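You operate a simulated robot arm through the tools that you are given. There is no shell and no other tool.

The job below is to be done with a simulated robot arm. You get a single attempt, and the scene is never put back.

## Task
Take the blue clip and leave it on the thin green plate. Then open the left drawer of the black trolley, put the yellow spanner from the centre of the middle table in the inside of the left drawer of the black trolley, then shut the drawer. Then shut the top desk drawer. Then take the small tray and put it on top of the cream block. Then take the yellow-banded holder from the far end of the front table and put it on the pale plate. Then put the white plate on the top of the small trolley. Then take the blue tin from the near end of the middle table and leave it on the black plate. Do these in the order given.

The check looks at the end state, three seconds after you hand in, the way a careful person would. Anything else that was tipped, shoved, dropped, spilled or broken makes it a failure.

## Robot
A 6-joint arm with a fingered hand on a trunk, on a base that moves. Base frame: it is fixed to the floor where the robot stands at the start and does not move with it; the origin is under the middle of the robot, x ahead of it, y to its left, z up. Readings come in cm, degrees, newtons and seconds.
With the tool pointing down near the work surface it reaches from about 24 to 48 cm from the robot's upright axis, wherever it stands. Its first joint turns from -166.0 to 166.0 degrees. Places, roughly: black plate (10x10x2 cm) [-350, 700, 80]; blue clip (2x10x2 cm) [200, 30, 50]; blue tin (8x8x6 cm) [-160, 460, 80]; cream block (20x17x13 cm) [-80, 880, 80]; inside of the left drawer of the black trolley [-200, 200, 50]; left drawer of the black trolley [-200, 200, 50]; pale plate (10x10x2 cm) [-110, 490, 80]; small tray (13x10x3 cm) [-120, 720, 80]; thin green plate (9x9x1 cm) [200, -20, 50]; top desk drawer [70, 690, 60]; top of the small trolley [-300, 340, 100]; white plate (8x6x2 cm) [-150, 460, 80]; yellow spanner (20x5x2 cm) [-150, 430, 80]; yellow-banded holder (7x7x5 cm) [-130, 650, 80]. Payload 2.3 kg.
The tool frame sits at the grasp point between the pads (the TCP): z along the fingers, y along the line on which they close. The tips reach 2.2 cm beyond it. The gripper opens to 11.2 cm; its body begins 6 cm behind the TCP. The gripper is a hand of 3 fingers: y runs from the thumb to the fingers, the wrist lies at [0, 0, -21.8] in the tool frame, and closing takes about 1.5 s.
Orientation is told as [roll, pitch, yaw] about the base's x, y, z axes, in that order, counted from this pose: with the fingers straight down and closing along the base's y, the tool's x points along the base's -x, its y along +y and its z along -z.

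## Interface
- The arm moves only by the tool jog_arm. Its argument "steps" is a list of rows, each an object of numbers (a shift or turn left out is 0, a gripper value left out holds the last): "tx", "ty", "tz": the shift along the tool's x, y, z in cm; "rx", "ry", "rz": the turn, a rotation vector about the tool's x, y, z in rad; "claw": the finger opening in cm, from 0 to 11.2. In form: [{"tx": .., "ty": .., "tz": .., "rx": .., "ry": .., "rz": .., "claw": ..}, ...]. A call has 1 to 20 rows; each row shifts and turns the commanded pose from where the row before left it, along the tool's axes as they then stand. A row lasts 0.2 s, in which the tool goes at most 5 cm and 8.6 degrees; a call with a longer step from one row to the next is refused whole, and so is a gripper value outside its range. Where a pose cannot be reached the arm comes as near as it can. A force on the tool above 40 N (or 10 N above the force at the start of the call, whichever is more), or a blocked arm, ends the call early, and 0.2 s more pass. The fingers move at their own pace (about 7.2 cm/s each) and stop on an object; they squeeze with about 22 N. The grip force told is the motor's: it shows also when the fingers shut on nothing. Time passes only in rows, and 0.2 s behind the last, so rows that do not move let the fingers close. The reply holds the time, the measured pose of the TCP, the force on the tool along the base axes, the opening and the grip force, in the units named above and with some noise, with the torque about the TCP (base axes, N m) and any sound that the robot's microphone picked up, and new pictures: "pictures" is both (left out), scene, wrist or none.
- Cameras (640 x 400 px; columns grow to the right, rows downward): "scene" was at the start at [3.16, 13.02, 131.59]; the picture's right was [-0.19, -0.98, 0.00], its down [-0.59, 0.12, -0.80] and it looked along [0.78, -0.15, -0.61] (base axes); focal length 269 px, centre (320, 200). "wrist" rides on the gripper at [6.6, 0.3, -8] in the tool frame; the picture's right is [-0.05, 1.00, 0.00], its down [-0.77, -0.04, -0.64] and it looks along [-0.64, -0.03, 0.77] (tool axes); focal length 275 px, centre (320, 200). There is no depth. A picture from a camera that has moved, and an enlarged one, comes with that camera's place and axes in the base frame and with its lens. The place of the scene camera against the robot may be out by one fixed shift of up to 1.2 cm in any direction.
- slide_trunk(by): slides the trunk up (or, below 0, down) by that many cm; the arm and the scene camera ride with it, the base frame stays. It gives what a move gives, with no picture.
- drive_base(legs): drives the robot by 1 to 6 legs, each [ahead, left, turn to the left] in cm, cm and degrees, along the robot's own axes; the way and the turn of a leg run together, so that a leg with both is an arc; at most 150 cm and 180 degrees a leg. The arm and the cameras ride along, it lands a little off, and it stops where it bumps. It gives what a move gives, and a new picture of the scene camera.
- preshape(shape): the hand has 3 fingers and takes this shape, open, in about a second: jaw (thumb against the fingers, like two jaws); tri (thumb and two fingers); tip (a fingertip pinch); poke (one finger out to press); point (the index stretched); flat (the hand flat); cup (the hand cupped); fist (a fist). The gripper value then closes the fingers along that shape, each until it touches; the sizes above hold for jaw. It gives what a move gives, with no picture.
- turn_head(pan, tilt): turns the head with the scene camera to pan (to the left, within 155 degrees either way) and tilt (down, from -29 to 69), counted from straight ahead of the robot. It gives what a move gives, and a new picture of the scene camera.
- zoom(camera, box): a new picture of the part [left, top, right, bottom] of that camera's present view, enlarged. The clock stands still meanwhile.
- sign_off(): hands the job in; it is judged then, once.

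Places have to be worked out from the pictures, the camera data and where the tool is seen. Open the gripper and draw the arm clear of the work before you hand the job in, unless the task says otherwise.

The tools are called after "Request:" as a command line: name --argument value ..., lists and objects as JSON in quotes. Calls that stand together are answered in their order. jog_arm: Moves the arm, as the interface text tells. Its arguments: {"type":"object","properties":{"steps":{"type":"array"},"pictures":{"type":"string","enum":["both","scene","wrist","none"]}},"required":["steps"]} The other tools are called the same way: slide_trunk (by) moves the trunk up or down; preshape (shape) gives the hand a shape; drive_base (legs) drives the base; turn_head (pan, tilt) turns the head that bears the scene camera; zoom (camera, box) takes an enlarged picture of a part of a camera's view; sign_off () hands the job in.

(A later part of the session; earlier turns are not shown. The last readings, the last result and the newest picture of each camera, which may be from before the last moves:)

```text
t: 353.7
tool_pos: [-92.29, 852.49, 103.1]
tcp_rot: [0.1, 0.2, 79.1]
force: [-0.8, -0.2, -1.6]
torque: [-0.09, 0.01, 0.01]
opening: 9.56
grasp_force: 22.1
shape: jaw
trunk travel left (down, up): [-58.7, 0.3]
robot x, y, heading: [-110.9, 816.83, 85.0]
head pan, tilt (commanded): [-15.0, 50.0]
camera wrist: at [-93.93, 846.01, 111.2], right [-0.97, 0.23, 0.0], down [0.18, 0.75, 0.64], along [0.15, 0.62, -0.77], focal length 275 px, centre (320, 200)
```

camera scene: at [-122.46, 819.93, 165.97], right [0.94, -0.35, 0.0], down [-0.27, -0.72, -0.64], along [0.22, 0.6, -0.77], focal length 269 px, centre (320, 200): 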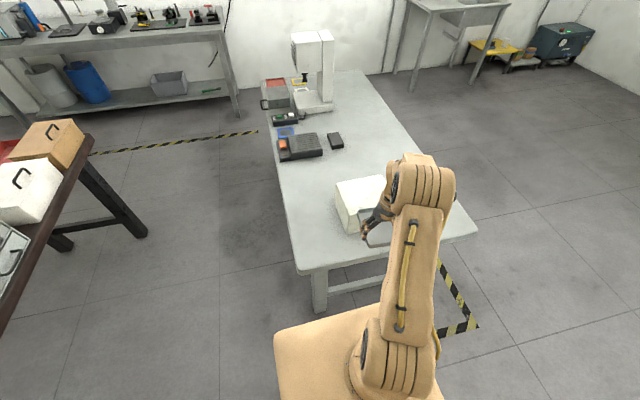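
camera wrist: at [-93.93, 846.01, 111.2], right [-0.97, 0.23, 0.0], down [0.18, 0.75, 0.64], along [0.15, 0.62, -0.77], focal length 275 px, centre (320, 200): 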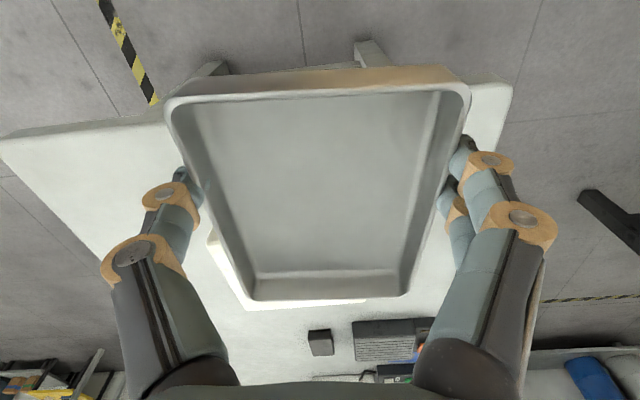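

The wrist view refines the block's centre to about (-87.2, 870.4). I drive 12 cm ahead and 3.3 cm right, then extend the arm 4 cm, keeping the tray above the block.

Request:
drive_base --legs '[[12, -3.3, 0]]'

Request:
jog_arm --steps '[{"rz": -0.06}, {"tx": -2}, {"tx": -2}, {"tz": 0}]' --pictures "both"

Request:
zoom --camera "scene" --box '[280, 170, 440, 270]'

```text
t: 354.9
tool_pos: [-87.87, 864.25, 103.21]
tcp_rot: [0.1, 0.1, 79.1]
force: [-0.1, 0.7, -0.9]
torque: [-0.02, 0.0, 0.03]
opening: 9.6
grasp_force: 22.0
shape: jaw
trunk travel left (down, up): [-58.7, 0.3]
robot x, y, heading: [-106.53, 828.27, 84.6]
head pan, tilt (commanded): [-15.0, 50.0]
camera scene: at [-118.06, 831.73, 165.96], right [0.94, -0.35, 0.0], down [-0.27, -0.72, -0.64], along [0.22, 0.6, -0.77], focal length 269 px, centre (320, 200)
```

scene: 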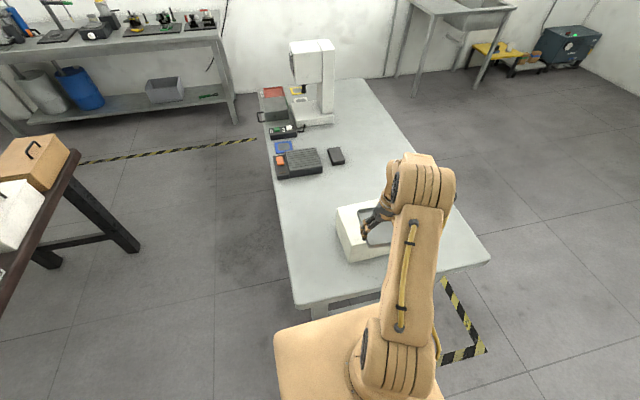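

```text
t: 355.9
tool_pos: [-87.32, 868.16, 103.13]
tcp_rot: [0.2, 0.0, 82.4]
force: [-0.1, 0.4, -0.6]
torque: [-0.05, -0.04, 0.02]
opening: 9.58
grasp_force: 21.6
shape: jaw
trunk travel left (down, up): [-58.7, 0.3]
robot x, y, heading: [-106.88, 828.15, 84.5]
head pan, tilt (commanded): [-15.0, 50.0]
camera scene: at [-118.07, 831.67, 165.96], right [0.94, -0.35, 0.0], down [-0.27, -0.72, -0.64], along [0.22, 0.6, -0.77], focal length 269 px, centre (320, 200)
camera wrist: at [-88.56, 861.63, 111.18], right [-0.98, 0.18, 0.0], down [0.14, 0.76, 0.64], along [0.11, 0.63, -0.77], focal length 275 px, centre (320, 200)
```

scene: 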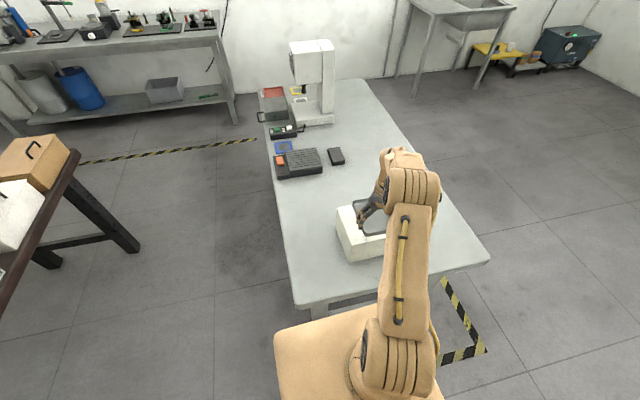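
wrist: 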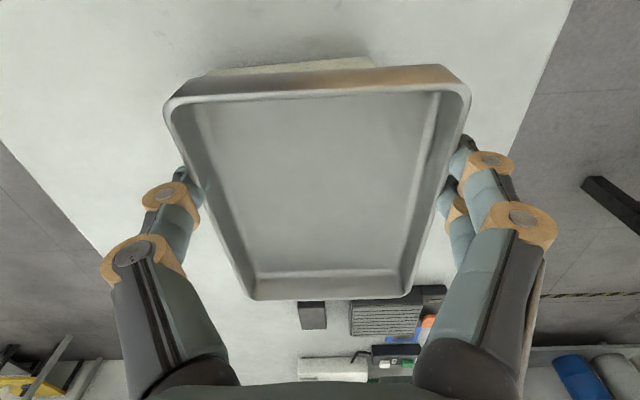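

```text
4.00 times, centred on (360, 220) of scene
camera zoom: at [-118.07, 831.67, 165.96], right [0.94, -0.35, 0.0], down [-0.27, -0.72, -0.64], along [0.22, 0.6, -0.77], focal length 1077 px, centre (160, 120)
```

zoom: 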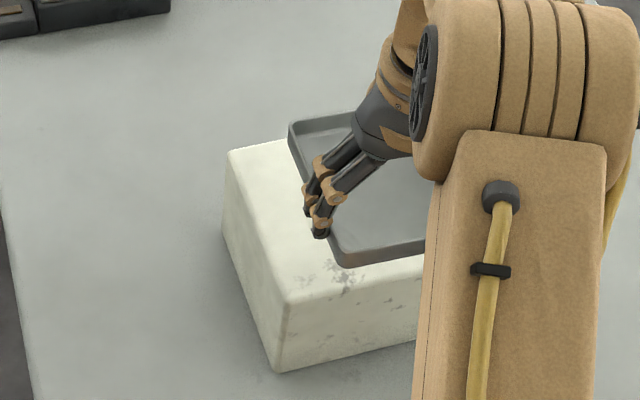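

The scene view shows the tray above the block. I zoom the wrist view to see the block's edge relative to the tray.

Request:
zoom --camera "wrist" --box '[150, 20, 490, 232]'

```text
1.88 times, centred on (320, 126) of wrist
camera zoom: at [-88.56, 861.63, 111.18], right [-0.98, 0.18, 0.0], down [0.14, 0.76, 0.64], along [0.11, 0.63, -0.77], focal length 518 px, centre (320, 339)
```

zoom: 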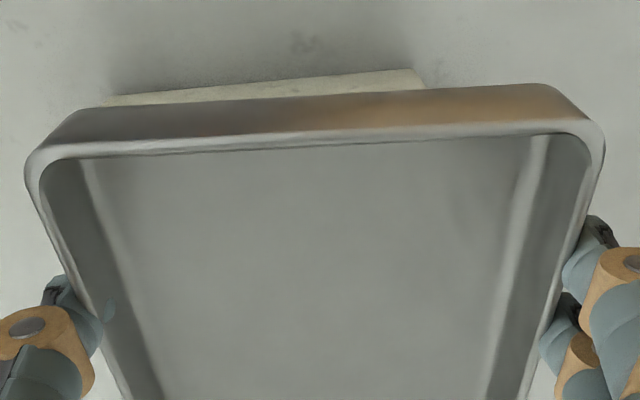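

Triangulating puts the block's top at z≈90 with its centre near (-82.4, 874.1), so the tray must shift (+4.6, +3.9). I do this with the base.

Request:
drive_base --legs '[[4.2, -4.2, 0]]'

Request:
jog_arm --steps '[{"tz": 2}, {"tz": 2}, {"tz": 0}]' --pictures "both"

Request:
zoom --camera "scene" --box '[280, 170, 440, 270]'

Request:
zoom --camera "wrist" --box '[150, 20, 490, 232]'

```text
t: 356.9
tool_pos: [-82.58, 872.04, 103.08]
tcp_rot: [0.2, 0.1, 82.4]
force: [0.7, 0.7, -1.8]
torque: [-0.01, -0.01, 0.01]
opening: 9.6
grasp_force: 21.8
shape: jaw
trunk travel left (down, up): [-58.7, 0.3]
robot x, y, heading: [-102.15, 832.5, 84.5]
head pan, tilt (commanded): [-15.0, 50.0]
camera scene: at [-113.4, 835.55, 165.97], right [0.94, -0.35, 0.0], down [-0.27, -0.72, -0.64], along [0.22, 0.6, -0.77], focal length 269 px, centre (320, 200)
```

scene: 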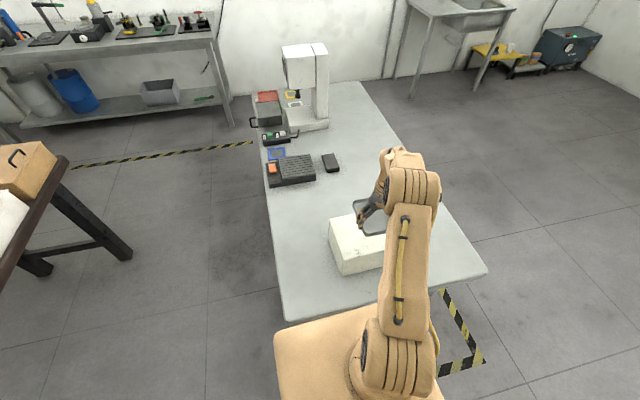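

```text
t: 357.7
tool_pos: [-82.77, 871.85, 99.29]
tcp_rot: [0.1, -0.1, 82.5]
force: [-0.2, 0.4, -1.6]
torque: [-0.04, -0.02, 0.0]
opening: 9.56
grasp_force: 22.2
shape: jaw
trunk travel left (down, up): [-58.7, 0.3]
robot x, y, heading: [-102.31, 832.12, 84.7]
head pan, tilt (commanded): [-15.0, 50.0]
camera scene: at [-113.57, 835.4, 165.96], right [0.94, -0.35, 0.0], down [-0.27, -0.72, -0.64], along [0.22, 0.6, -0.77], focal length 269 px, centre (320, 200)
camera wrist: at [-83.97, 865.27, 107.26], right [-0.98, 0.18, 0.0], down [0.14, 0.76, 0.64], along [0.11, 0.63, -0.77], focal length 275 px, centre (320, 200)
```

scene: 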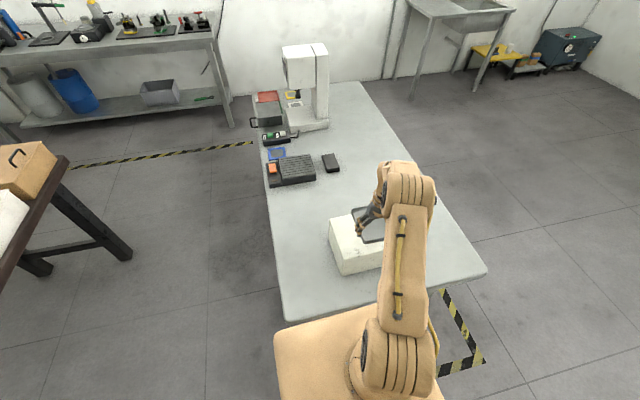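
wrist: 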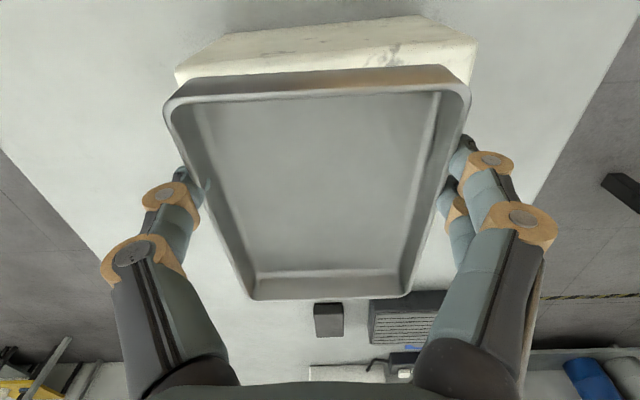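

```text
4.00 times, centred on (360, 220) of scene
camera zoom: at [-113.57, 835.4, 165.96], right [0.94, -0.35, 0.0], down [-0.27, -0.72, -0.64], along [0.22, 0.6, -0.77], focal length 1077 px, centre (160, 120)
```

zoom: 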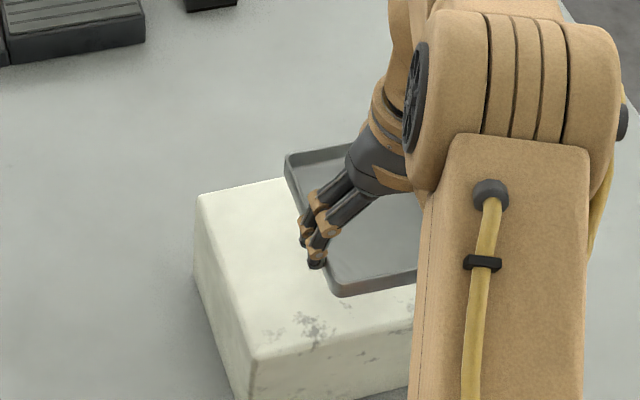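

```text
1.88 times, centred on (320, 126) of wrist
camera zoom: at [-83.97, 865.27, 107.26], right [-0.98, 0.18, 0.0], down [0.14, 0.76, 0.64], along [0.11, 0.63, -0.77], focal length 518 px, centre (320, 339)
```

zoom: 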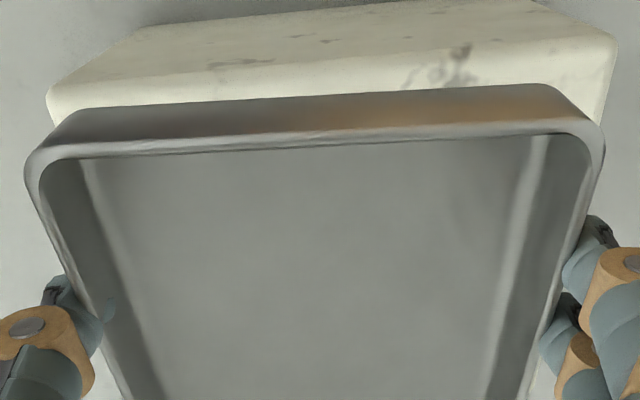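

Now I see clearly: the block's top south edge is at y≈869, top z≈89.5, centre ≈(-82.6, 877). The tray needs 3 cm more forward; I move the base 3 cm ahead and re-check.

Request:
drive_base --legs '[[3, 0, 0]]'

Request:
jog_arm --steps '[{"tz": 2}, {"tz": 1.5}, {"tz": 0}]' --pictures "both"

Request:
zoom --camera "scene" --box '[280, 170, 440, 270]'

Request:
zoom --camera "wrist" --box '[110, 0, 530, 262]'

```text
t: 358.5
tool_pos: [-82.42, 874.79, 99.2]
tcp_rot: [0.1, 0.1, 82.6]
force: [-0.8, 0.2, -1.3]
torque: [-0.03, 0.0, 0.0]
opening: 9.57
grasp_force: 21.9
shape: jaw
trunk travel left (down, up): [-58.7, 0.3]
robot x, y, heading: [-101.45, 835.44, 84.8]
head pan, tilt (commanded): [-15.0, 50.0]
camera scene: at [-113.25, 838.45, 165.96], right [0.94, -0.35, 0.0], down [-0.27, -0.72, -0.64], along [0.22, 0.6, -0.77], focal length 269 px, centre (320, 200)
```

scene: 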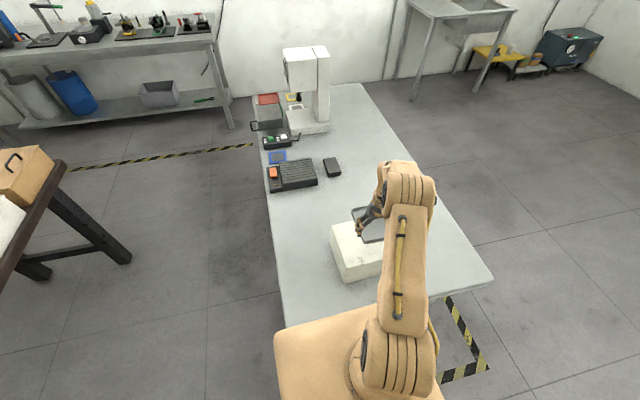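

```text
t: 359.3
tool_pos: [-82.43, 874.88, 95.69]
tcp_rot: [0.2, 0.0, 82.4]
force: [0.1, -0.5, -0.5]
torque: [-0.04, 0.03, 0.02]
opening: 9.58
grasp_force: 21.5
shape: jaw
trunk travel left (down, up): [-58.7, 0.3]
robot x, y, heading: [-102.06, 835.43, 84.8]
head pan, tilt (commanded): [-15.0, 50.0]
camera scene: at [-113.25, 838.37, 165.96], right [0.94, -0.35, 0.0], down [-0.27, -0.72, -0.64], along [0.22, 0.6, -0.77], focal length 269 px, centre (320, 200)
camera wrist: at [-83.69, 868.26, 103.79], right [-0.98, 0.18, 0.0], down [0.14, 0.76, 0.64], along [0.11, 0.63, -0.77], focal length 275 px, centre (320, 200)
```

scene: 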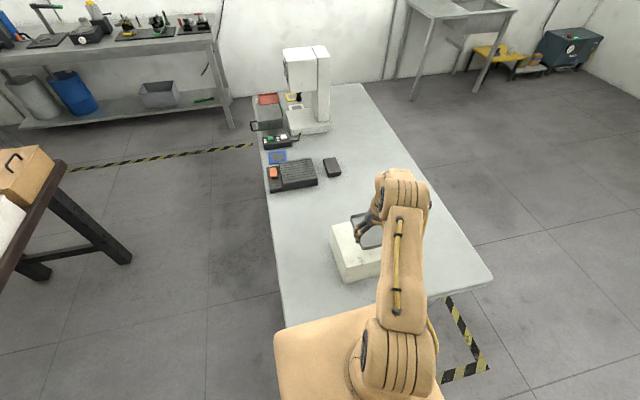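
wrist: 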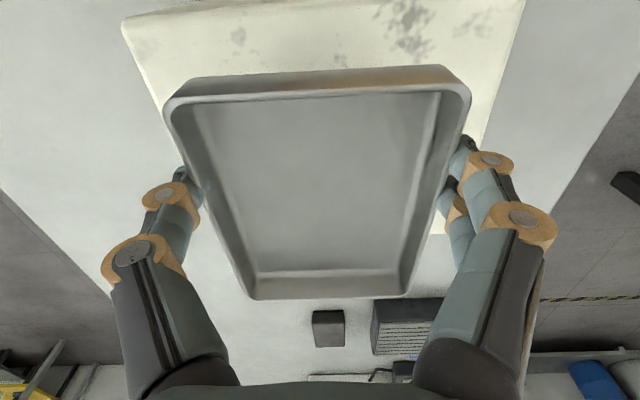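

```text
4.00 times, centred on (360, 220) of scene
camera zoom: at [-113.25, 838.37, 165.96], right [0.94, -0.35, 0.0], down [-0.27, -0.72, -0.64], along [0.22, 0.6, -0.77], focal length 1077 px, centre (160, 120)
```

zoom: 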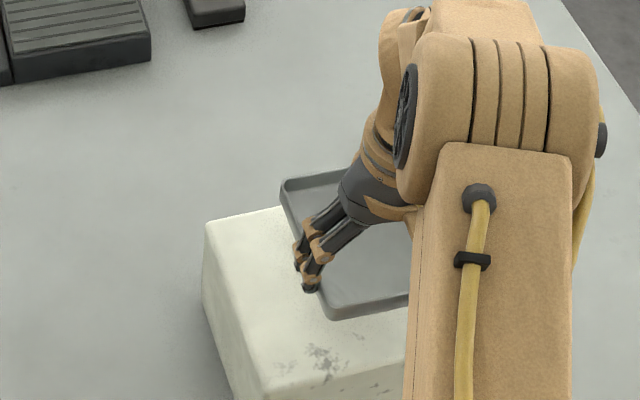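

```text
1.52 times, centred on (320, 131) of wrist
camera zoom: at [-83.69, 868.26, 103.79], right [-0.98, 0.18, 0.0], down [0.14, 0.76, 0.64], along [0.11, 0.63, -0.77], focal length 420 px, centre (320, 305)
```

zoom: 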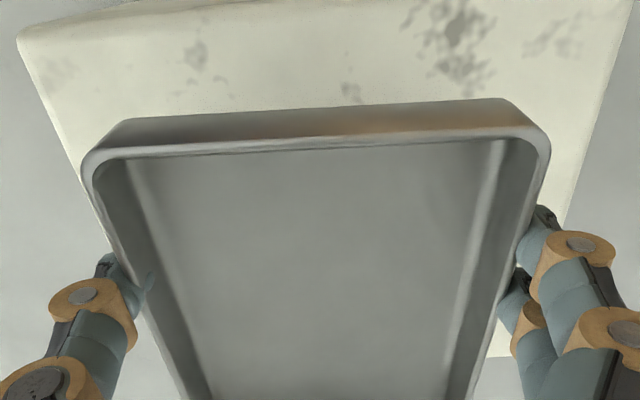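

The tray is centred over the block. I lower in small steps until it touches (expected at TCP z≈92.5).

Request:
jog_arm --steps '[{"tz": 1}, {"tz": 0.8}, {"tz": 0.5}, {"tz": 0.3}]' --pictures "none"

```text
t: 360.3
tool_pos: [-82.43, 874.82, 92.95]
tcp_rot: [0.1, 0.0, 82.4]
force: [-0.3, 0.6, -1.3]
torque: [-0.05, 0.05, -0.02]
opening: 9.55
grasp_force: 21.7
shape: jaw
trunk travel left (down, up): [-58.7, 0.3]
robot x, y, heading: [-102.04, 835.11, 84.8]
head pan, tilt (commanded): [-15.0, 50.0]
```

No contact yet (tray bottom ≈90). I continue with 0.2 cm steps.

Request:
jog_arm --steps '[{"tz": 0.2}, {"tz": 0.2}, {"tz": 0.2}]' --pictures "none"

```text
t: 361.1
tool_pos: [-82.29, 874.78, 92.45]
tcp_rot: [0.2, 0.0, 82.5]
force: [-0.2, 0.5, -1.0]
torque: [-0.05, 0.01, -0.02]
opening: 9.54
grasp_force: 22.3
shape: jaw
trunk travel left (down, up): [-58.7, 0.3]
robot x, y, heading: [-101.85, 835.27, 84.6]
head pan, tilt (commanded): [-15.0, 50.0]
```

Request:
jog_arm --steps '[{"tz": 0.2}, {"tz": 0.2}, {"tz": 0.2}]' --pictures "wrist"

```text
t: 361.9
tool_pos: [-82.39, 874.86, 91.99]
tcp_rot: [0.2, 0.0, 82.5]
force: [0.4, 0.4, -1.2]
torque: [-0.04, -0.04, 0.05]
opening: 9.57
grasp_force: 21.9
shape: jaw
trunk travel left (down, up): [-58.7, 0.3]
robot x, y, heading: [-102.03, 835.13, 84.6]
head pan, tilt (commanded): [-15.0, 50.0]
camera wrist: at [-83.69, 868.32, 99.99], right [-0.98, 0.18, 0.0], down [0.14, 0.76, 0.64], along [0.11, 0.63, -0.77], focal length 275 px, centre (320, 200)
```

wrist: 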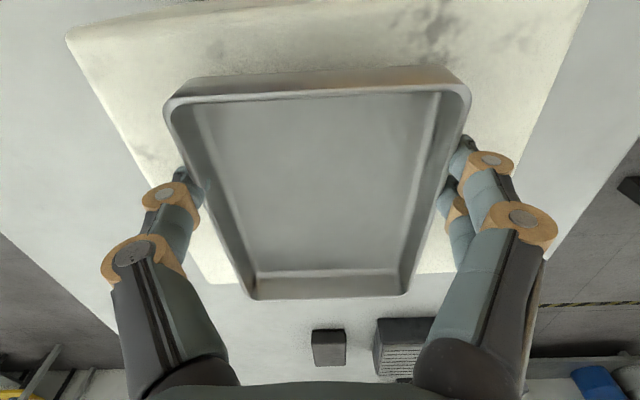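

Still free; the block's top must be slightly lower (≈88.5). Corners give its centre at (-82.2, 877.2), matching the tray. I continue down.

Request:
jog_arm --steps '[{"tz": 0.2}, {"tz": 0.2}]' --pictures "none"

```text
t: 362.5
tool_pos: [-82.48, 874.88, 91.46]
tcp_rot: [0.2, 0.2, 82.5]
force: [0.5, -0.1, -1.6]
torque: [-0.01, -0.02, 0.0]
opening: 9.56
grasp_force: 21.7
shape: jaw
trunk travel left (down, up): [-58.7, 0.3]
robot x, y, heading: [-101.76, 834.91, 84.9]
head pan, tilt (commanded): [-15.0, 50.0]
```

Request:
jog_arm --steps '[{"tz": 0.2}, {"tz": 0.2}]' --pictures "none"

```text
t: 363.1
tool_pos: [-82.43, 874.89, 91.15]
tcp_rot: [0.2, -0.1, 82.4]
force: [-0.5, 0.1, -0.7]
torque: [0.02, -0.01, -0.03]
opening: 9.56
grasp_force: 21.8
shape: jaw
trunk travel left (down, up): [-58.7, 0.3]
robot x, y, heading: [-102.21, 835.11, 84.6]
head pan, tilt (commanded): [-15.0, 50.0]
```

Request:
jog_arm --steps '[{"tz": 0.2}, {"tz": 0.2}]' --pictures "none"

```text
t: 363.7
tool_pos: [-82.43, 874.77, 90.83]
tcp_rot: [0.2, -0.1, 82.5]
force: [0.3, 1.2, 12.5]
torque: [0.09, 0.12, -0.03]
opening: 9.57
grasp_force: 21.9
shape: jaw
trunk travel left (down, up): [-58.7, 0.3]
robot x, y, heading: [-101.76, 834.91, 84.6]
head pan, tilt (commanded): [-15.0, 50.0]
```

Contact (12.5 N): the tray rests on the block. I open the fingers and rise straight up.

Request:
jog_arm --steps '[{"tz": -0.1, "claw": 9.8}, {"claw": 10.3}, {"claw": 10.9}, {"claw": 10.9}, {"tz": -0.5}, {"tz": -1}, {"tz": -2}, {"tz": -3}, {"tz": -3}, {"tz": 0}]' --pictures "both"

```text
t: 365.9
tool_pos: [-82.53, 874.69, 100.5]
tcp_rot: [0.2, -0.1, 82.5]
force: [-0.1, 0.2, -0.4]
torque: [0.0, -0.04, 0.02]
opening: 10.88
grasp_force: 0.0
shape: jaw
trunk travel left (down, up): [-58.7, 0.3]
robot x, y, heading: [-102.04, 835.75, 84.7]
head pan, tilt (commanded): [-15.0, 50.0]
camera scene: at [-113.24, 838.44, 165.96], right [0.94, -0.35, 0.0], down [-0.27, -0.72, -0.64], along [0.22, 0.6, -0.77], focal length 269 px, centre (320, 200)
camera wrist: at [-83.73, 868.12, 108.48], right [-0.98, 0.18, 0.0], down [0.14, 0.76, 0.64], along [0.11, 0.63, -0.77], focal length 275 px, centre (320, 200)
```

scene: 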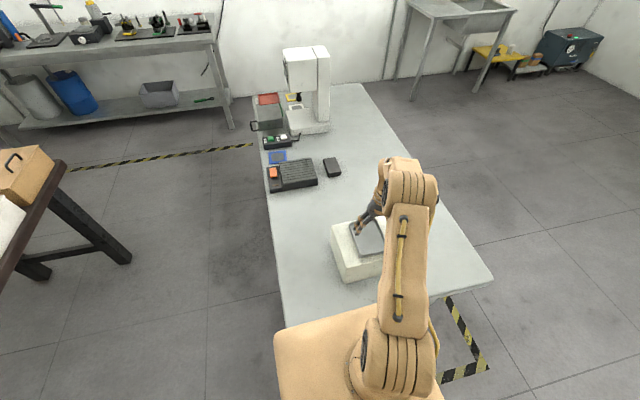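
wrist: 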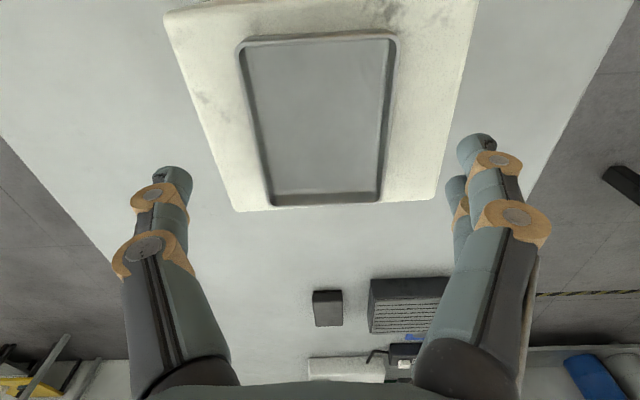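

The tray sits squarely on the cream block. Next is the yellow-banded holder on the front table near (-130, 650). I back out, go west and turn to face east.

Request:
drive_base --legs '[[-22, 0, 0], [0, 66, 0], [-8, 0, 0], [0, 0, -90]]'

Request:
turn_head --pan -60 --tilt 35

```text
t: 375.4
tool_pos: [-131.97, 791.88, 100.45]
tcp_rot: [0.2, 0.0, -7.3]
force: [0.0, -1.0, 0.5]
torque: [0.0, 0.0, -0.03]
opening: 10.87
grasp_force: 0.1
shape: jaw
trunk travel left (down, up): [-58.7, 0.3]
robot x, y, heading: [-171.63, 811.09, -5.0]
head pan, tilt (commanded): [-15.0, 50.0]
camera scene: at [-168.32, 823.73, 165.96], right [-0.34, -0.94, 0.0], down [-0.72, 0.26, -0.64], along [0.6, -0.22, -0.77], focal length 269 px, centre (320, 200)
```

scene: 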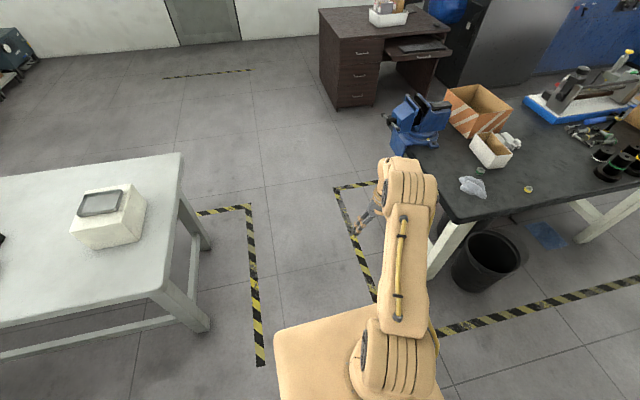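

```text
t: 376.5
tool_pos: [-131.94, 791.91, 100.31]
tcp_rot: [0.1, -0.1, -7.3]
force: [0.1, -0.4, -0.5]
torque: [-0.02, 0.03, 0.01]
opening: 10.9
grasp_force: 0.0
shape: jaw
trunk travel left (down, up): [-58.7, 0.3]
robot x, y, heading: [-171.92, 811.15, -5.2]
head pan, tilt (commanded): [-60.0, 35.0]
camera scene: at [-171.83, 818.39, 168.13], right [-0.91, -0.42, 0.0], down [-0.24, 0.52, -0.82], along [0.35, -0.74, -0.57], focal length 269 px, centre (320, 200)
```

scene: 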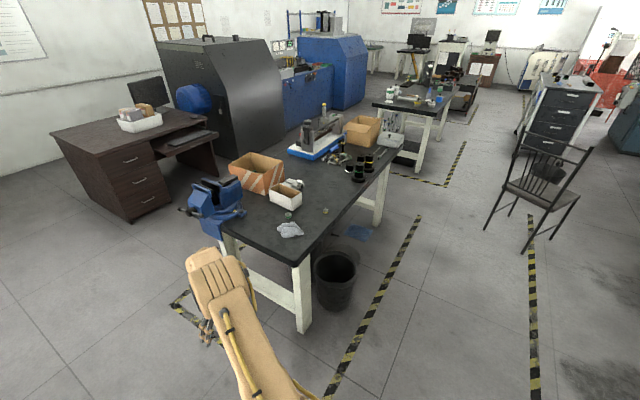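

I see the three black spools with coloured bands on the front table. I strafe south along the table's west side to y≈660.

Request:
drive_base --legs '[[-4, -75, 0], [-2, -75, 0]]'

Request:
turn_head --pan 5 --tilt 40

Request:
zoom --camera "scene" --box '[240, 80, 480, 230]'

```text
t: 384.3
tool_pos: [-150.59, 641.61, 100.33]
tcp_rot: [0.1, 0.0, -7.3]
force: [0.1, 0.2, 1.4]
torque: [0.02, 0.0, 0.0]
opening: 10.88
grasp_force: 0.1
shape: jaw
trunk travel left (down, up): [-58.7, 0.3]
robot x, y, heading: [-190.18, 660.76, -5.0]
head pan, tilt (commanded): [-60.0, 35.0]
camera scene: at [-190.42, 668.13, 168.14], right [-0.91, -0.42, 0.0], down [-0.24, 0.52, -0.82], along [0.35, -0.74, -0.57], focal length 269 px, centre (320, 200)
```

scene: 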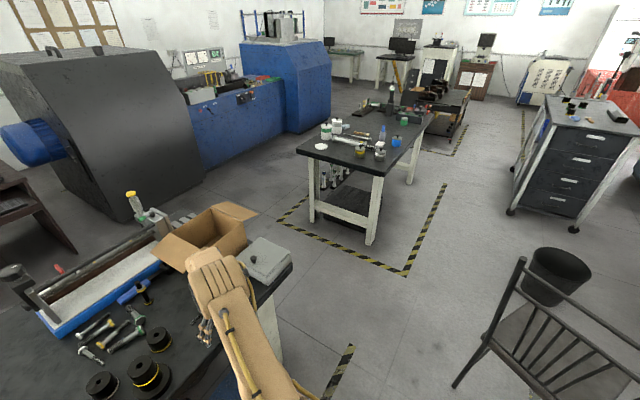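

```text
t: 385.7
tool_pos: [-150.56, 641.69, 100.32]
tcp_rot: [0.2, -0.1, -7.3]
force: [1.0, 0.3, 0.1]
torque: [0.01, 0.01, -0.02]
opening: 10.87
grasp_force: 0.1
shape: jaw
trunk travel left (down, up): [-58.7, 0.3]
robot x, y, heading: [-189.59, 661.41, -5.2]
head pan, tilt (commanded): [5.0, 40.0]
camera scene: at [-185.63, 676.13, 167.38], right [0.0, -1.0, 0.0], down [-0.64, 0.0, -0.77], along [0.77, 0.0, -0.64], focal length 269 px, centre (320, 200)
```

scene: 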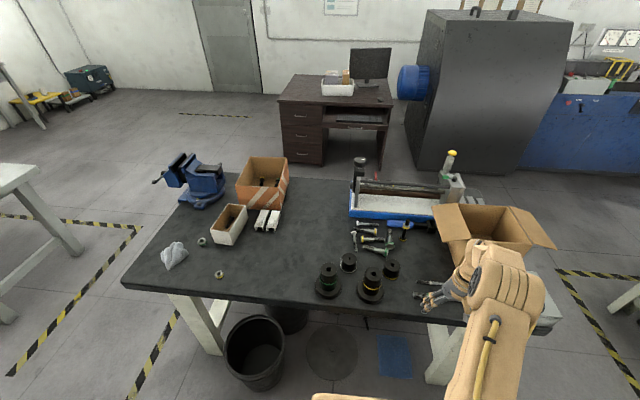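

```text
2.67 times, centred on (360, 155) of scene
camera zoom: at [-185.63, 676.13, 167.38], right [0.0, -1.0, 0.0], down [-0.64, 0.0, -0.77], along [0.77, 0.0, -0.64], focal length 718 px, centre (213, 320)
```

zoom: 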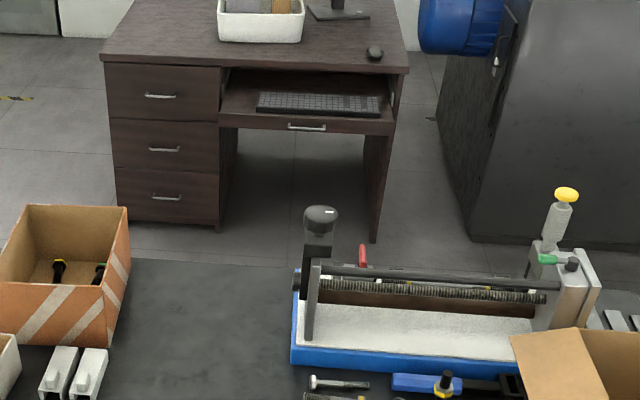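

The desk drawers all look shut. I zoom in on the spools on this table.

Request:
zoom --camera "scene" --box '[300, 240, 420, 315]'

```text
5.33 times, centred on (360, 278) of scene
camera zoom: at [-185.63, 676.13, 167.38], right [0.0, -1.0, 0.0], down [-0.64, 0.0, -0.77], along [0.77, 0.0, -0.64], focal length 1436 px, centre (107, -213)
```

zoom: 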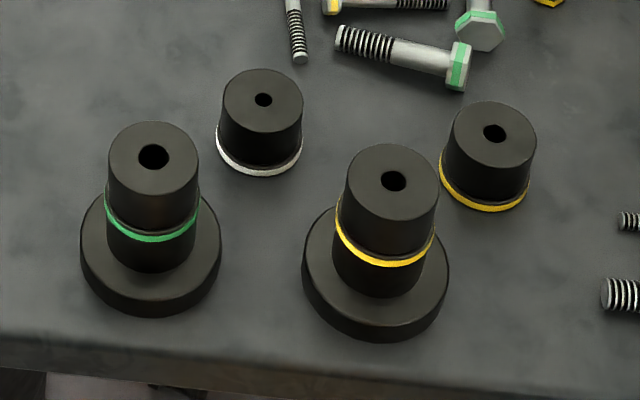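

The small yellow-banded holder (≈6.3 cm wide, 5 high) stands near (-126, 649), beside a taller flanged one. I shift the hand and drive so that it comes above the small one.

Request:
jog_arm --steps '[{"ty": 3, "claw": 11.2}, {"ty": 3}]' --pictures "none"

Request:
drive_base --legs '[[23.7, 3.5, 0]]'

Request:
jog_arm --steps '[{"ty": 0}]' --pictures "wrist"

```text
t: 386.3
tool_pos: [-149.75, 647.63, 100.32]
tcp_rot: [0.1, -0.1, -7.3]
force: [0.2, -0.5, -0.2]
torque: [-0.01, -0.02, -0.01]
opening: 11.18
grasp_force: 0.0
shape: jaw
trunk travel left (down, up): [-58.7, 0.3]
robot x, y, heading: [-190.12, 661.11, -4.9]
head pan, tilt (commanded): [5.0, 40.0]
```

```text
t: 388.1
tool_pos: [-125.47, 648.74, 100.39]
tcp_rot: [0.2, 0.1, -7.3]
force: [-0.7, -0.1, -0.9]
torque: [-0.02, 0.03, -0.02]
opening: 11.18
grasp_force: 0.1
shape: jaw
trunk travel left (down, up): [-58.7, 0.3]
robot x, y, heading: [-165.47, 662.57, -5.0]
head pan, tilt (commanded): [5.0, 40.0]
camera scene: at [-161.25, 677.42, 167.38], right [0.0, -1.0, 0.0], down [-0.64, 0.0, -0.77], along [0.77, 0.0, -0.64], focal length 269 px, centre (320, 200)
```

scene: 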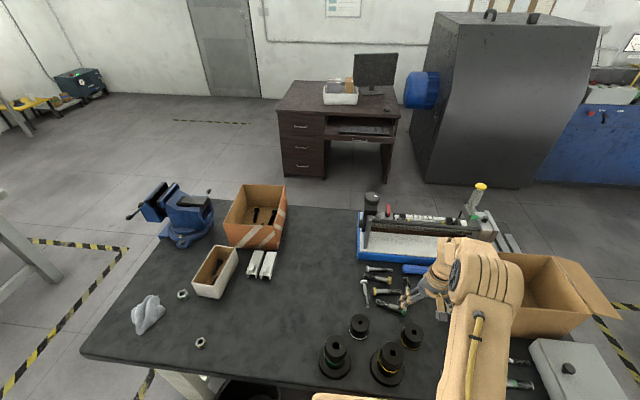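

```text
t: 388.5
tool_pos: [-125.45, 648.77, 100.38]
tcp_rot: [0.0, 0.0, -7.4]
force: [-0.3, 1.7, -0.8]
torque: [0.03, 0.01, 0.01]
opening: 11.2
grasp_force: 0.0
shape: jaw
trunk travel left (down, up): [-58.7, 0.3]
robot x, y, heading: [-165.86, 662.32, -5.3]
head pan, tilt (commanded): [5.0, 40.0]
camera wrist: at [-132.11, 649.89, 108.42], right [0.17, 0.98, 0.0], down [0.76, -0.13, 0.64], along [0.63, -0.11, -0.77], focal length 275 px, centre (320, 200)
```

wrist: 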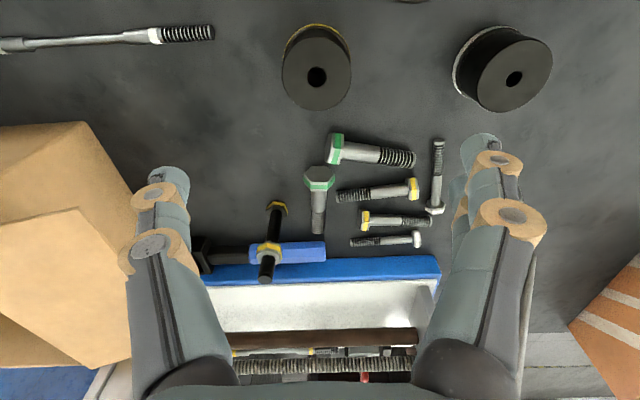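

The holder is at (-126.0, 648.5), nearly under the hand. I fine-shift and lower the trunk by 12 cm, then check.

Request:
jog_arm --steps '[{"tx": 0.5, "ty": -0.37}]' --pictures "none"

Request:
slide_trunk --by -12

Request:
jog_arm --steps '[{"ty": 0}]' --pictures "wrist"

```text
t: 388.9
tool_pos: [-126.01, 648.52, 100.57]
tcp_rot: [0.3, 0.1, -7.3]
force: [-0.2, -0.6, 0.6]
torque: [0.03, 0.01, 0.02]
opening: 11.2
grasp_force: 0.1
shape: jaw
trunk travel left (down, up): [-58.7, 0.3]
robot x, y, heading: [-165.64, 662.32, -4.9]
head pan, tilt (commanded): [5.0, 40.0]
```

```text
t: 390.4
tool_pos: [-126.04, 648.45, 88.5]
tcp_rot: [0.1, 0.0, -7.3]
force: [-1.2, 1.2, 0.4]
torque: [-0.03, -0.01, 0.01]
opening: 11.19
grasp_force: 0.1
shape: jaw
trunk travel left (down, up): [-46.7, 12.3]
robot x, y, heading: [-165.44, 662.24, -5.2]
head pan, tilt (commanded): [5.0, 40.0]
```

```text
t: 390.8
tool_pos: [-126.03, 648.54, 88.33]
tcp_rot: [0.2, 0.1, -7.2]
force: [0.6, 0.3, -0.4]
torque: [-0.01, -0.05, 0.0]
opening: 11.17
grasp_force: 0.1
shape: jaw
trunk travel left (down, up): [-46.7, 12.3]
robot x, y, heading: [-166.11, 662.45, -5.0]
head pan, tilt (commanded): [5.0, 40.0]
camera wrist: at [-132.61, 649.57, 96.48], right [0.17, 0.98, 0.0], down [0.76, -0.13, 0.64], along [0.63, -0.11, -0.77], focal length 275 px, centre (320, 200)
```

wrist: 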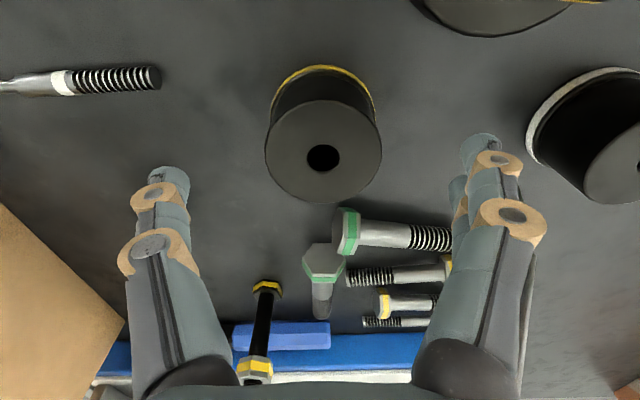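

Well centred, with clear room for the fingers. I narrow to 9 cm, descend to TCP z≈83 and close.

Request:
jog_arm --steps '[{"claw": 9, "tz": 1}, {"tz": 1.5}, {"tz": 1.5}, {"tz": 1}, {"tz": 0.3}, {"claw": 7}, {"claw": 5}, {"claw": 4}, {"claw": 4}, {"claw": 4}]' --pictures "wrist"

```text
t: 393.0
tool_pos: [-126.02, 648.56, 83.18]
tcp_rot: [0.0, 0.1, -7.4]
force: [-1.3, 0.9, -0.2]
torque: [0.05, -0.04, -0.04]
opening: 4.88
grasp_force: 21.9
shape: jaw
trunk travel left (down, up): [-46.7, 12.3]
robot x, y, heading: [-165.98, 662.24, -5.0]
head pan, tilt (commanded): [5.0, 40.0]
camera wrist: at [-132.66, 649.69, 91.19], right [0.17, 0.98, 0.0], down [0.76, -0.13, 0.64], along [0.63, -0.11, -0.77], focal length 275 px, centre (320, 200)
```

wrist: 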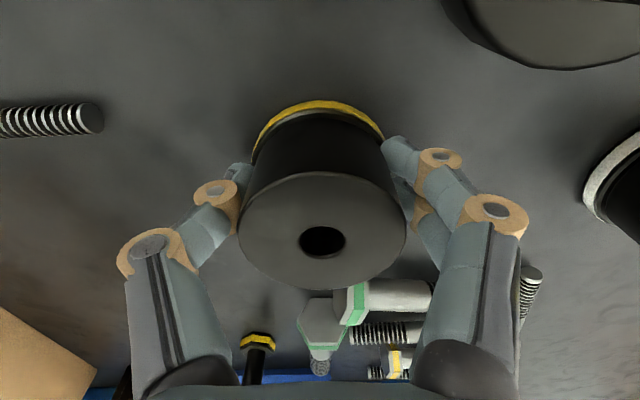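

Gripped (4.88 cm, 22 N). I lift it with the trunk and check.

Request:
slide_trunk --by 12

Request:
jog_arm --steps '[{"tz": -2}, {"tz": -2}, {"tz": 0}]' --pictures "wrist"

```text
t: 394.5
tool_pos: [-126.0, 648.62, 95.22]
tcp_rot: [0.2, 0.1, -7.3]
force: [-0.6, -0.6, -7.9]
torque: [0.0, 0.06, 0.0]
opening: 4.89
grasp_force: 22.6
shape: jaw
trunk travel left (down, up): [-58.7, 0.3]
robot x, y, heading: [-165.82, 661.9, -4.9]
head pan, tilt (commanded): [5.0, 40.0]
```

```text
t: 395.3
tool_pos: [-125.87, 648.63, 99.0]
tcp_rot: [0.2, 0.0, -7.3]
force: [-0.1, 0.7, -8.0]
torque: [-0.01, 0.03, 0.01]
opening: 4.9
grasp_force: 21.8
shape: jaw
trunk travel left (down, up): [-58.7, 0.3]
robot x, y, heading: [-165.8, 662.37, -5.0]
head pan, tilt (commanded): [5.0, 40.0]
camera wrist: at [-132.51, 649.69, 107.15], right [0.17, 0.98, 0.0], down [0.76, -0.14, 0.63], along [0.62, -0.11, -0.77], focal length 275 px, centre (320, 200)
```

wrist: 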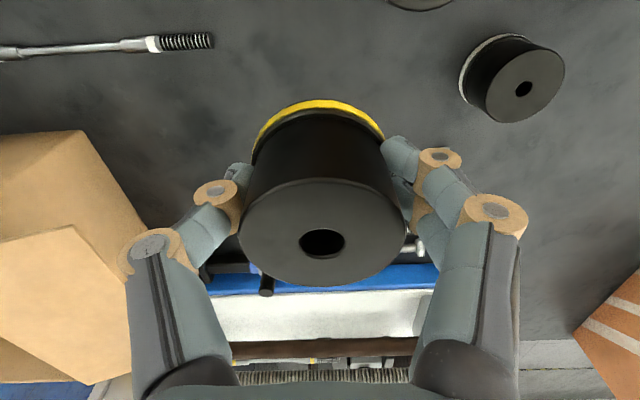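

Held well (8 N weight). Next the pale plate on the middle table (≈(-109, 487.5)), best reached from the gap north of that table. I back off, strafe south, and turn to face south.

Request:
drive_base --legs '[[-12, 0, 0], [4, -56, 0], [3.6, -57, 0], [0, 0, -91]]'

Request:
turn_head --pan 40 --tilt 40

```text
t: 406.0
tool_pos: [-195.2, 510.66, 99.16]
tcp_rot: [0.3, 0.2, -98.7]
force: [0.1, -0.2, -7.7]
torque: [0.04, 0.02, 0.03]
opening: 4.83
grasp_force: 22.2
shape: jaw
trunk travel left (down, up): [-58.7, 0.3]
robot x, y, heading: [-180.9, 550.09, -96.3]
head pan, tilt (commanded): [5.0, 40.0]
camera scene: at [-165.41, 546.52, 167.38], right [-1.0, 0.03, 0.0], down [0.02, 0.64, -0.77], along [-0.02, -0.77, -0.64], focal length 269 px, centre (320, 200)
```

scene: 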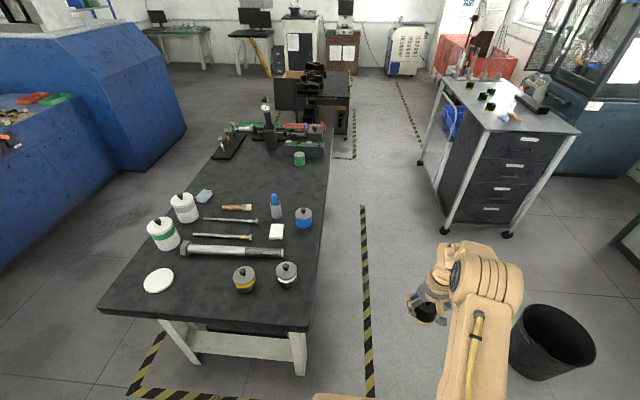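

```text
t: 407.1
tool_pos: [-195.16, 510.64, 99.14]
tcp_rot: [0.2, 0.0, -98.7]
force: [-0.6, 0.0, -6.6]
torque: [0.0, 0.0, 0.0]
opening: 4.86
grasp_force: 22.0
shape: jaw
trunk travel left (down, up): [-58.7, 0.3]
robot x, y, heading: [-180.79, 550.11, -96.7]
head pan, tilt (commanded): [40.0, 40.0]
camera scene: at [-160.5, 547.92, 167.38], right [-0.83, -0.55, 0.0], down [-0.35, 0.54, -0.77], along [0.42, -0.64, -0.64], focal length 269 px, centre (320, 200)
```

scene: 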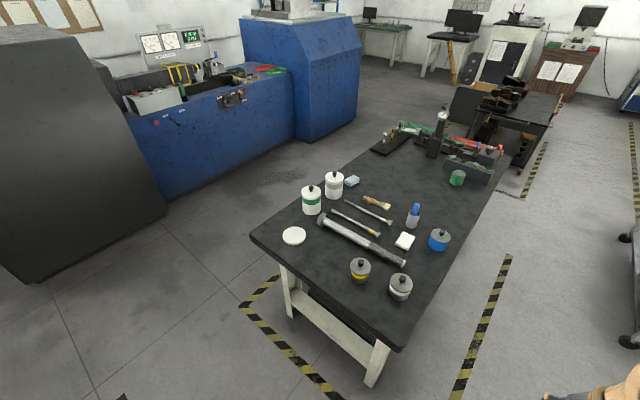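

The pale plate is at about (-108.4, 488.7) near the table's NE corner. I raise the holder a little and strafe east along the gap to bring it in line.

Request:
jog_arm --steps '[{"tz": -1.5}, {"tz": -1.5}]' --pictures "none"

Request:
drive_base --legs '[[0, 88, 0.5]]'

Request:
turn_head --pan -5 --tilt 50

Request:
jog_arm --steps '[{"ty": 0}]' --pictures "wrist"

```text
t: 407.6
tool_pos: [-195.2, 510.7, 102.13]
tcp_rot: [0.1, 0.1, -98.8]
force: [-0.2, 0.3, -7.9]
torque: [0.01, 0.01, 0.0]
opening: 4.83
grasp_force: 21.9
shape: jaw
trunk travel left (down, up): [-58.7, 0.3]
robot x, y, heading: [-180.68, 550.13, -96.6]
head pan, tilt (commanded): [40.0, 40.0]
```

```text
t: 412.4
tool_pos: [-105.2, 500.54, 102.12]
tcp_rot: [0.1, 0.1, -98.5]
force: [0.2, -0.4, -8.2]
torque: [0.04, 0.0, 0.02]
opening: 4.85
grasp_force: 22.4
shape: jaw
trunk travel left (down, up): [-58.7, 0.3]
robot x, y, heading: [-90.56, 540.05, -96.4]
head pan, tilt (commanded): [40.0, 40.0]
camera scene: at [-70.62, 537.82, 167.38], right [-0.83, -0.55, 0.0], down [-0.36, 0.54, -0.77], along [0.42, -0.64, -0.64], focal length 269 px, centre (320, 200)
```

scene: 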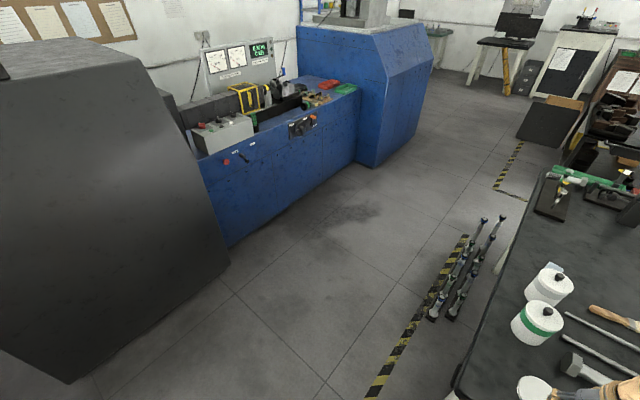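

```text
t: 413.5
tool_pos: [-105.18, 500.47, 102.03]
tcp_rot: [0.1, 0.2, -98.6]
force: [-1.4, -0.5, -7.4]
torque: [0.04, -0.02, -0.01]
opening: 4.86
grasp_force: 22.3
shape: jaw
trunk travel left (down, up): [-58.7, 0.3]
robot x, y, heading: [-90.99, 540.11, -96.6]
head pan, tilt (commanded): [-5.0, 50.0]
camera scene: at [-76.86, 537.35, 165.96], right [-0.98, 0.2, 0.0], down [0.15, 0.75, -0.64], along [-0.13, -0.63, -0.77], focal length 269 px, centre (320, 200)
```

scene: 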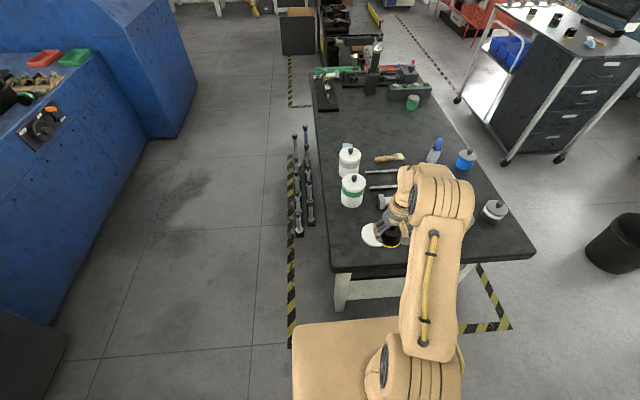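

```text
t: 413.9
tool_pos: [-105.25, 500.52, 102.02]
tcp_rot: [0.2, 0.1, -98.6]
force: [-0.1, -0.6, -8.5]
torque: [0.03, 0.01, 0.01]
opening: 4.85
grasp_force: 22.6
shape: jaw
trunk travel left (down, up): [-58.7, 0.3]
robot x, y, heading: [-90.83, 540.05, -96.4]
head pan, tilt (commanded): [-5.0, 50.0]
camera wrist: at [-104.02, 507.02, 110.08], right [0.98, -0.2, 0.0], down [-0.15, -0.76, 0.63], along [-0.12, -0.62, -0.77], focal length 275 px, centre (320, 200)
```

wrist: 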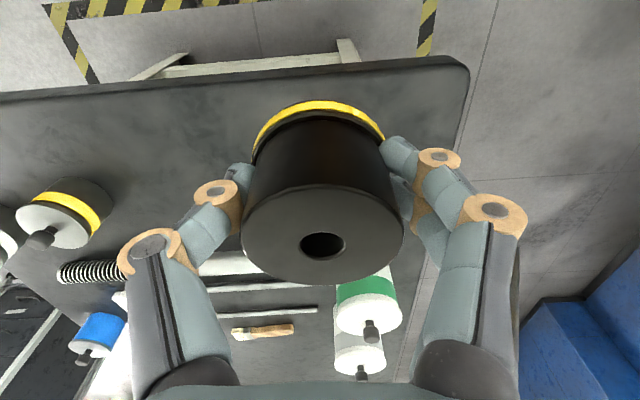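

The plate is mostly hidden below the held holder; I zoom the scene view to locate it.

Request:
zoom --camera "scene" --box '[320, 180, 440, 255]'

```text
5.33 times, centred on (380, 218) of scene
camera zoom: at [-76.87, 537.35, 165.96], right [-0.98, 0.2, 0.0], down [0.15, 0.75, -0.64], along [-0.13, -0.63, -0.77], focal length 1436 px, centre (0, 107)
```

zoom: 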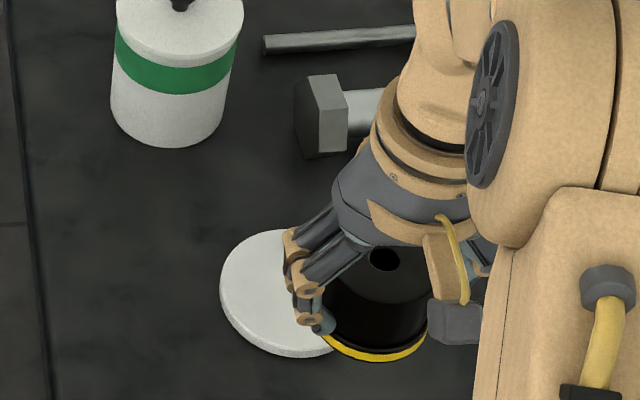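

I shift the hand sideways by 11 cm so that the wrist camera can see the plate beside the held holder.

Request:
jog_arm --steps '[{"ty": 4}, {"ty": 4}, {"ty": 4}, {"ty": 0}]' --pictures "wrist"

```text
t: 414.9
tool_pos: [-93.17, 498.73, 102.03]
tcp_rot: [0.2, 0.1, -98.6]
force: [0.1, 0.2, -7.5]
torque: [0.08, 0.0, -0.03]
opening: 4.85
grasp_force: 22.1
shape: jaw
trunk travel left (down, up): [-58.7, 0.3]
robot x, y, heading: [-90.94, 540.12, -96.3]
head pan, tilt (commanded): [-5.0, 50.0]
camera wrist: at [-92.04, 505.28, 110.07], right [0.98, -0.2, 0.0], down [-0.15, -0.76, 0.63], along [-0.12, -0.62, -0.77], focal length 275 px, centre (320, 200)
```

wrist: 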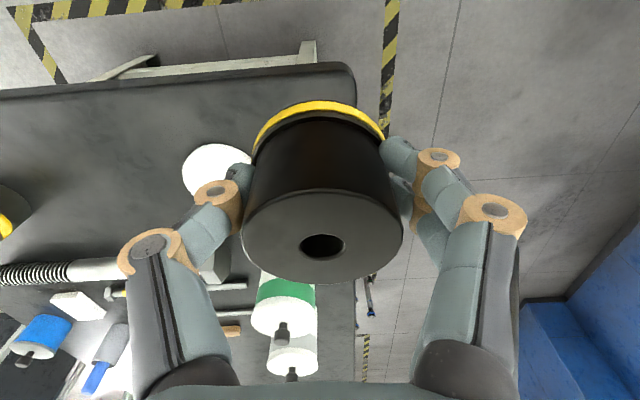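

The plate's centre is (-108.0, 489.4). I move the hand back over in line with it and drive 11.5 cm ahead.

Request:
jog_arm --steps '[{"ty": -3.4}, {"ty": -3.4}, {"ty": -3.4}, {"ty": -3.4}]' --pictures "none"

Request:
drive_base --legs '[[11.5, 0, 0]]'

```text
t: 415.9
tool_pos: [-106.98, 500.75, 101.96]
tcp_rot: [0.2, 0.1, -98.6]
force: [-0.9, 0.2, -8.5]
torque: [0.05, 0.0, -0.01]
opening: 4.85
grasp_force: 22.1
shape: jaw
trunk travel left (down, up): [-58.7, 0.3]
robot x, y, heading: [-90.3, 540.24, -96.4]
head pan, tilt (commanded): [-5.0, 50.0]
```

```text
t: 417.1
tool_pos: [-108.12, 489.43, 101.92]
tcp_rot: [0.1, 0.2, -98.6]
force: [-0.4, -0.1, -7.4]
torque: [0.06, 0.0, 0.03]
opening: 4.88
grasp_force: 22.1
shape: jaw
trunk travel left (down, up): [-58.7, 0.3]
robot x, y, heading: [-91.47, 528.65, -96.3]
head pan, tilt (commanded): [-5.0, 50.0]
camera scene: at [-78.14, 525.99, 165.96], right [-0.98, 0.2, 0.0], down [0.15, 0.75, -0.64], along [-0.13, -0.63, -0.77], focal length 269 px, centre (320, 200)
```

scene: 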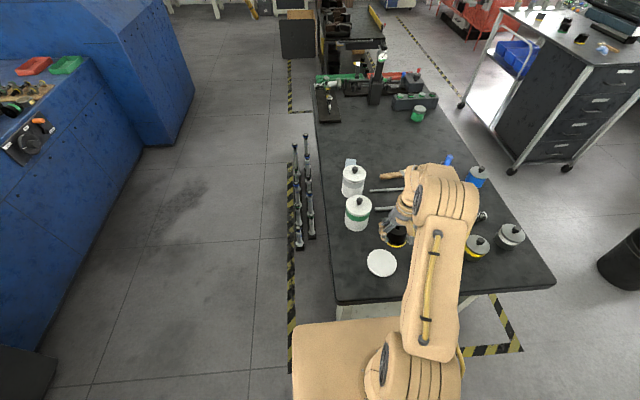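

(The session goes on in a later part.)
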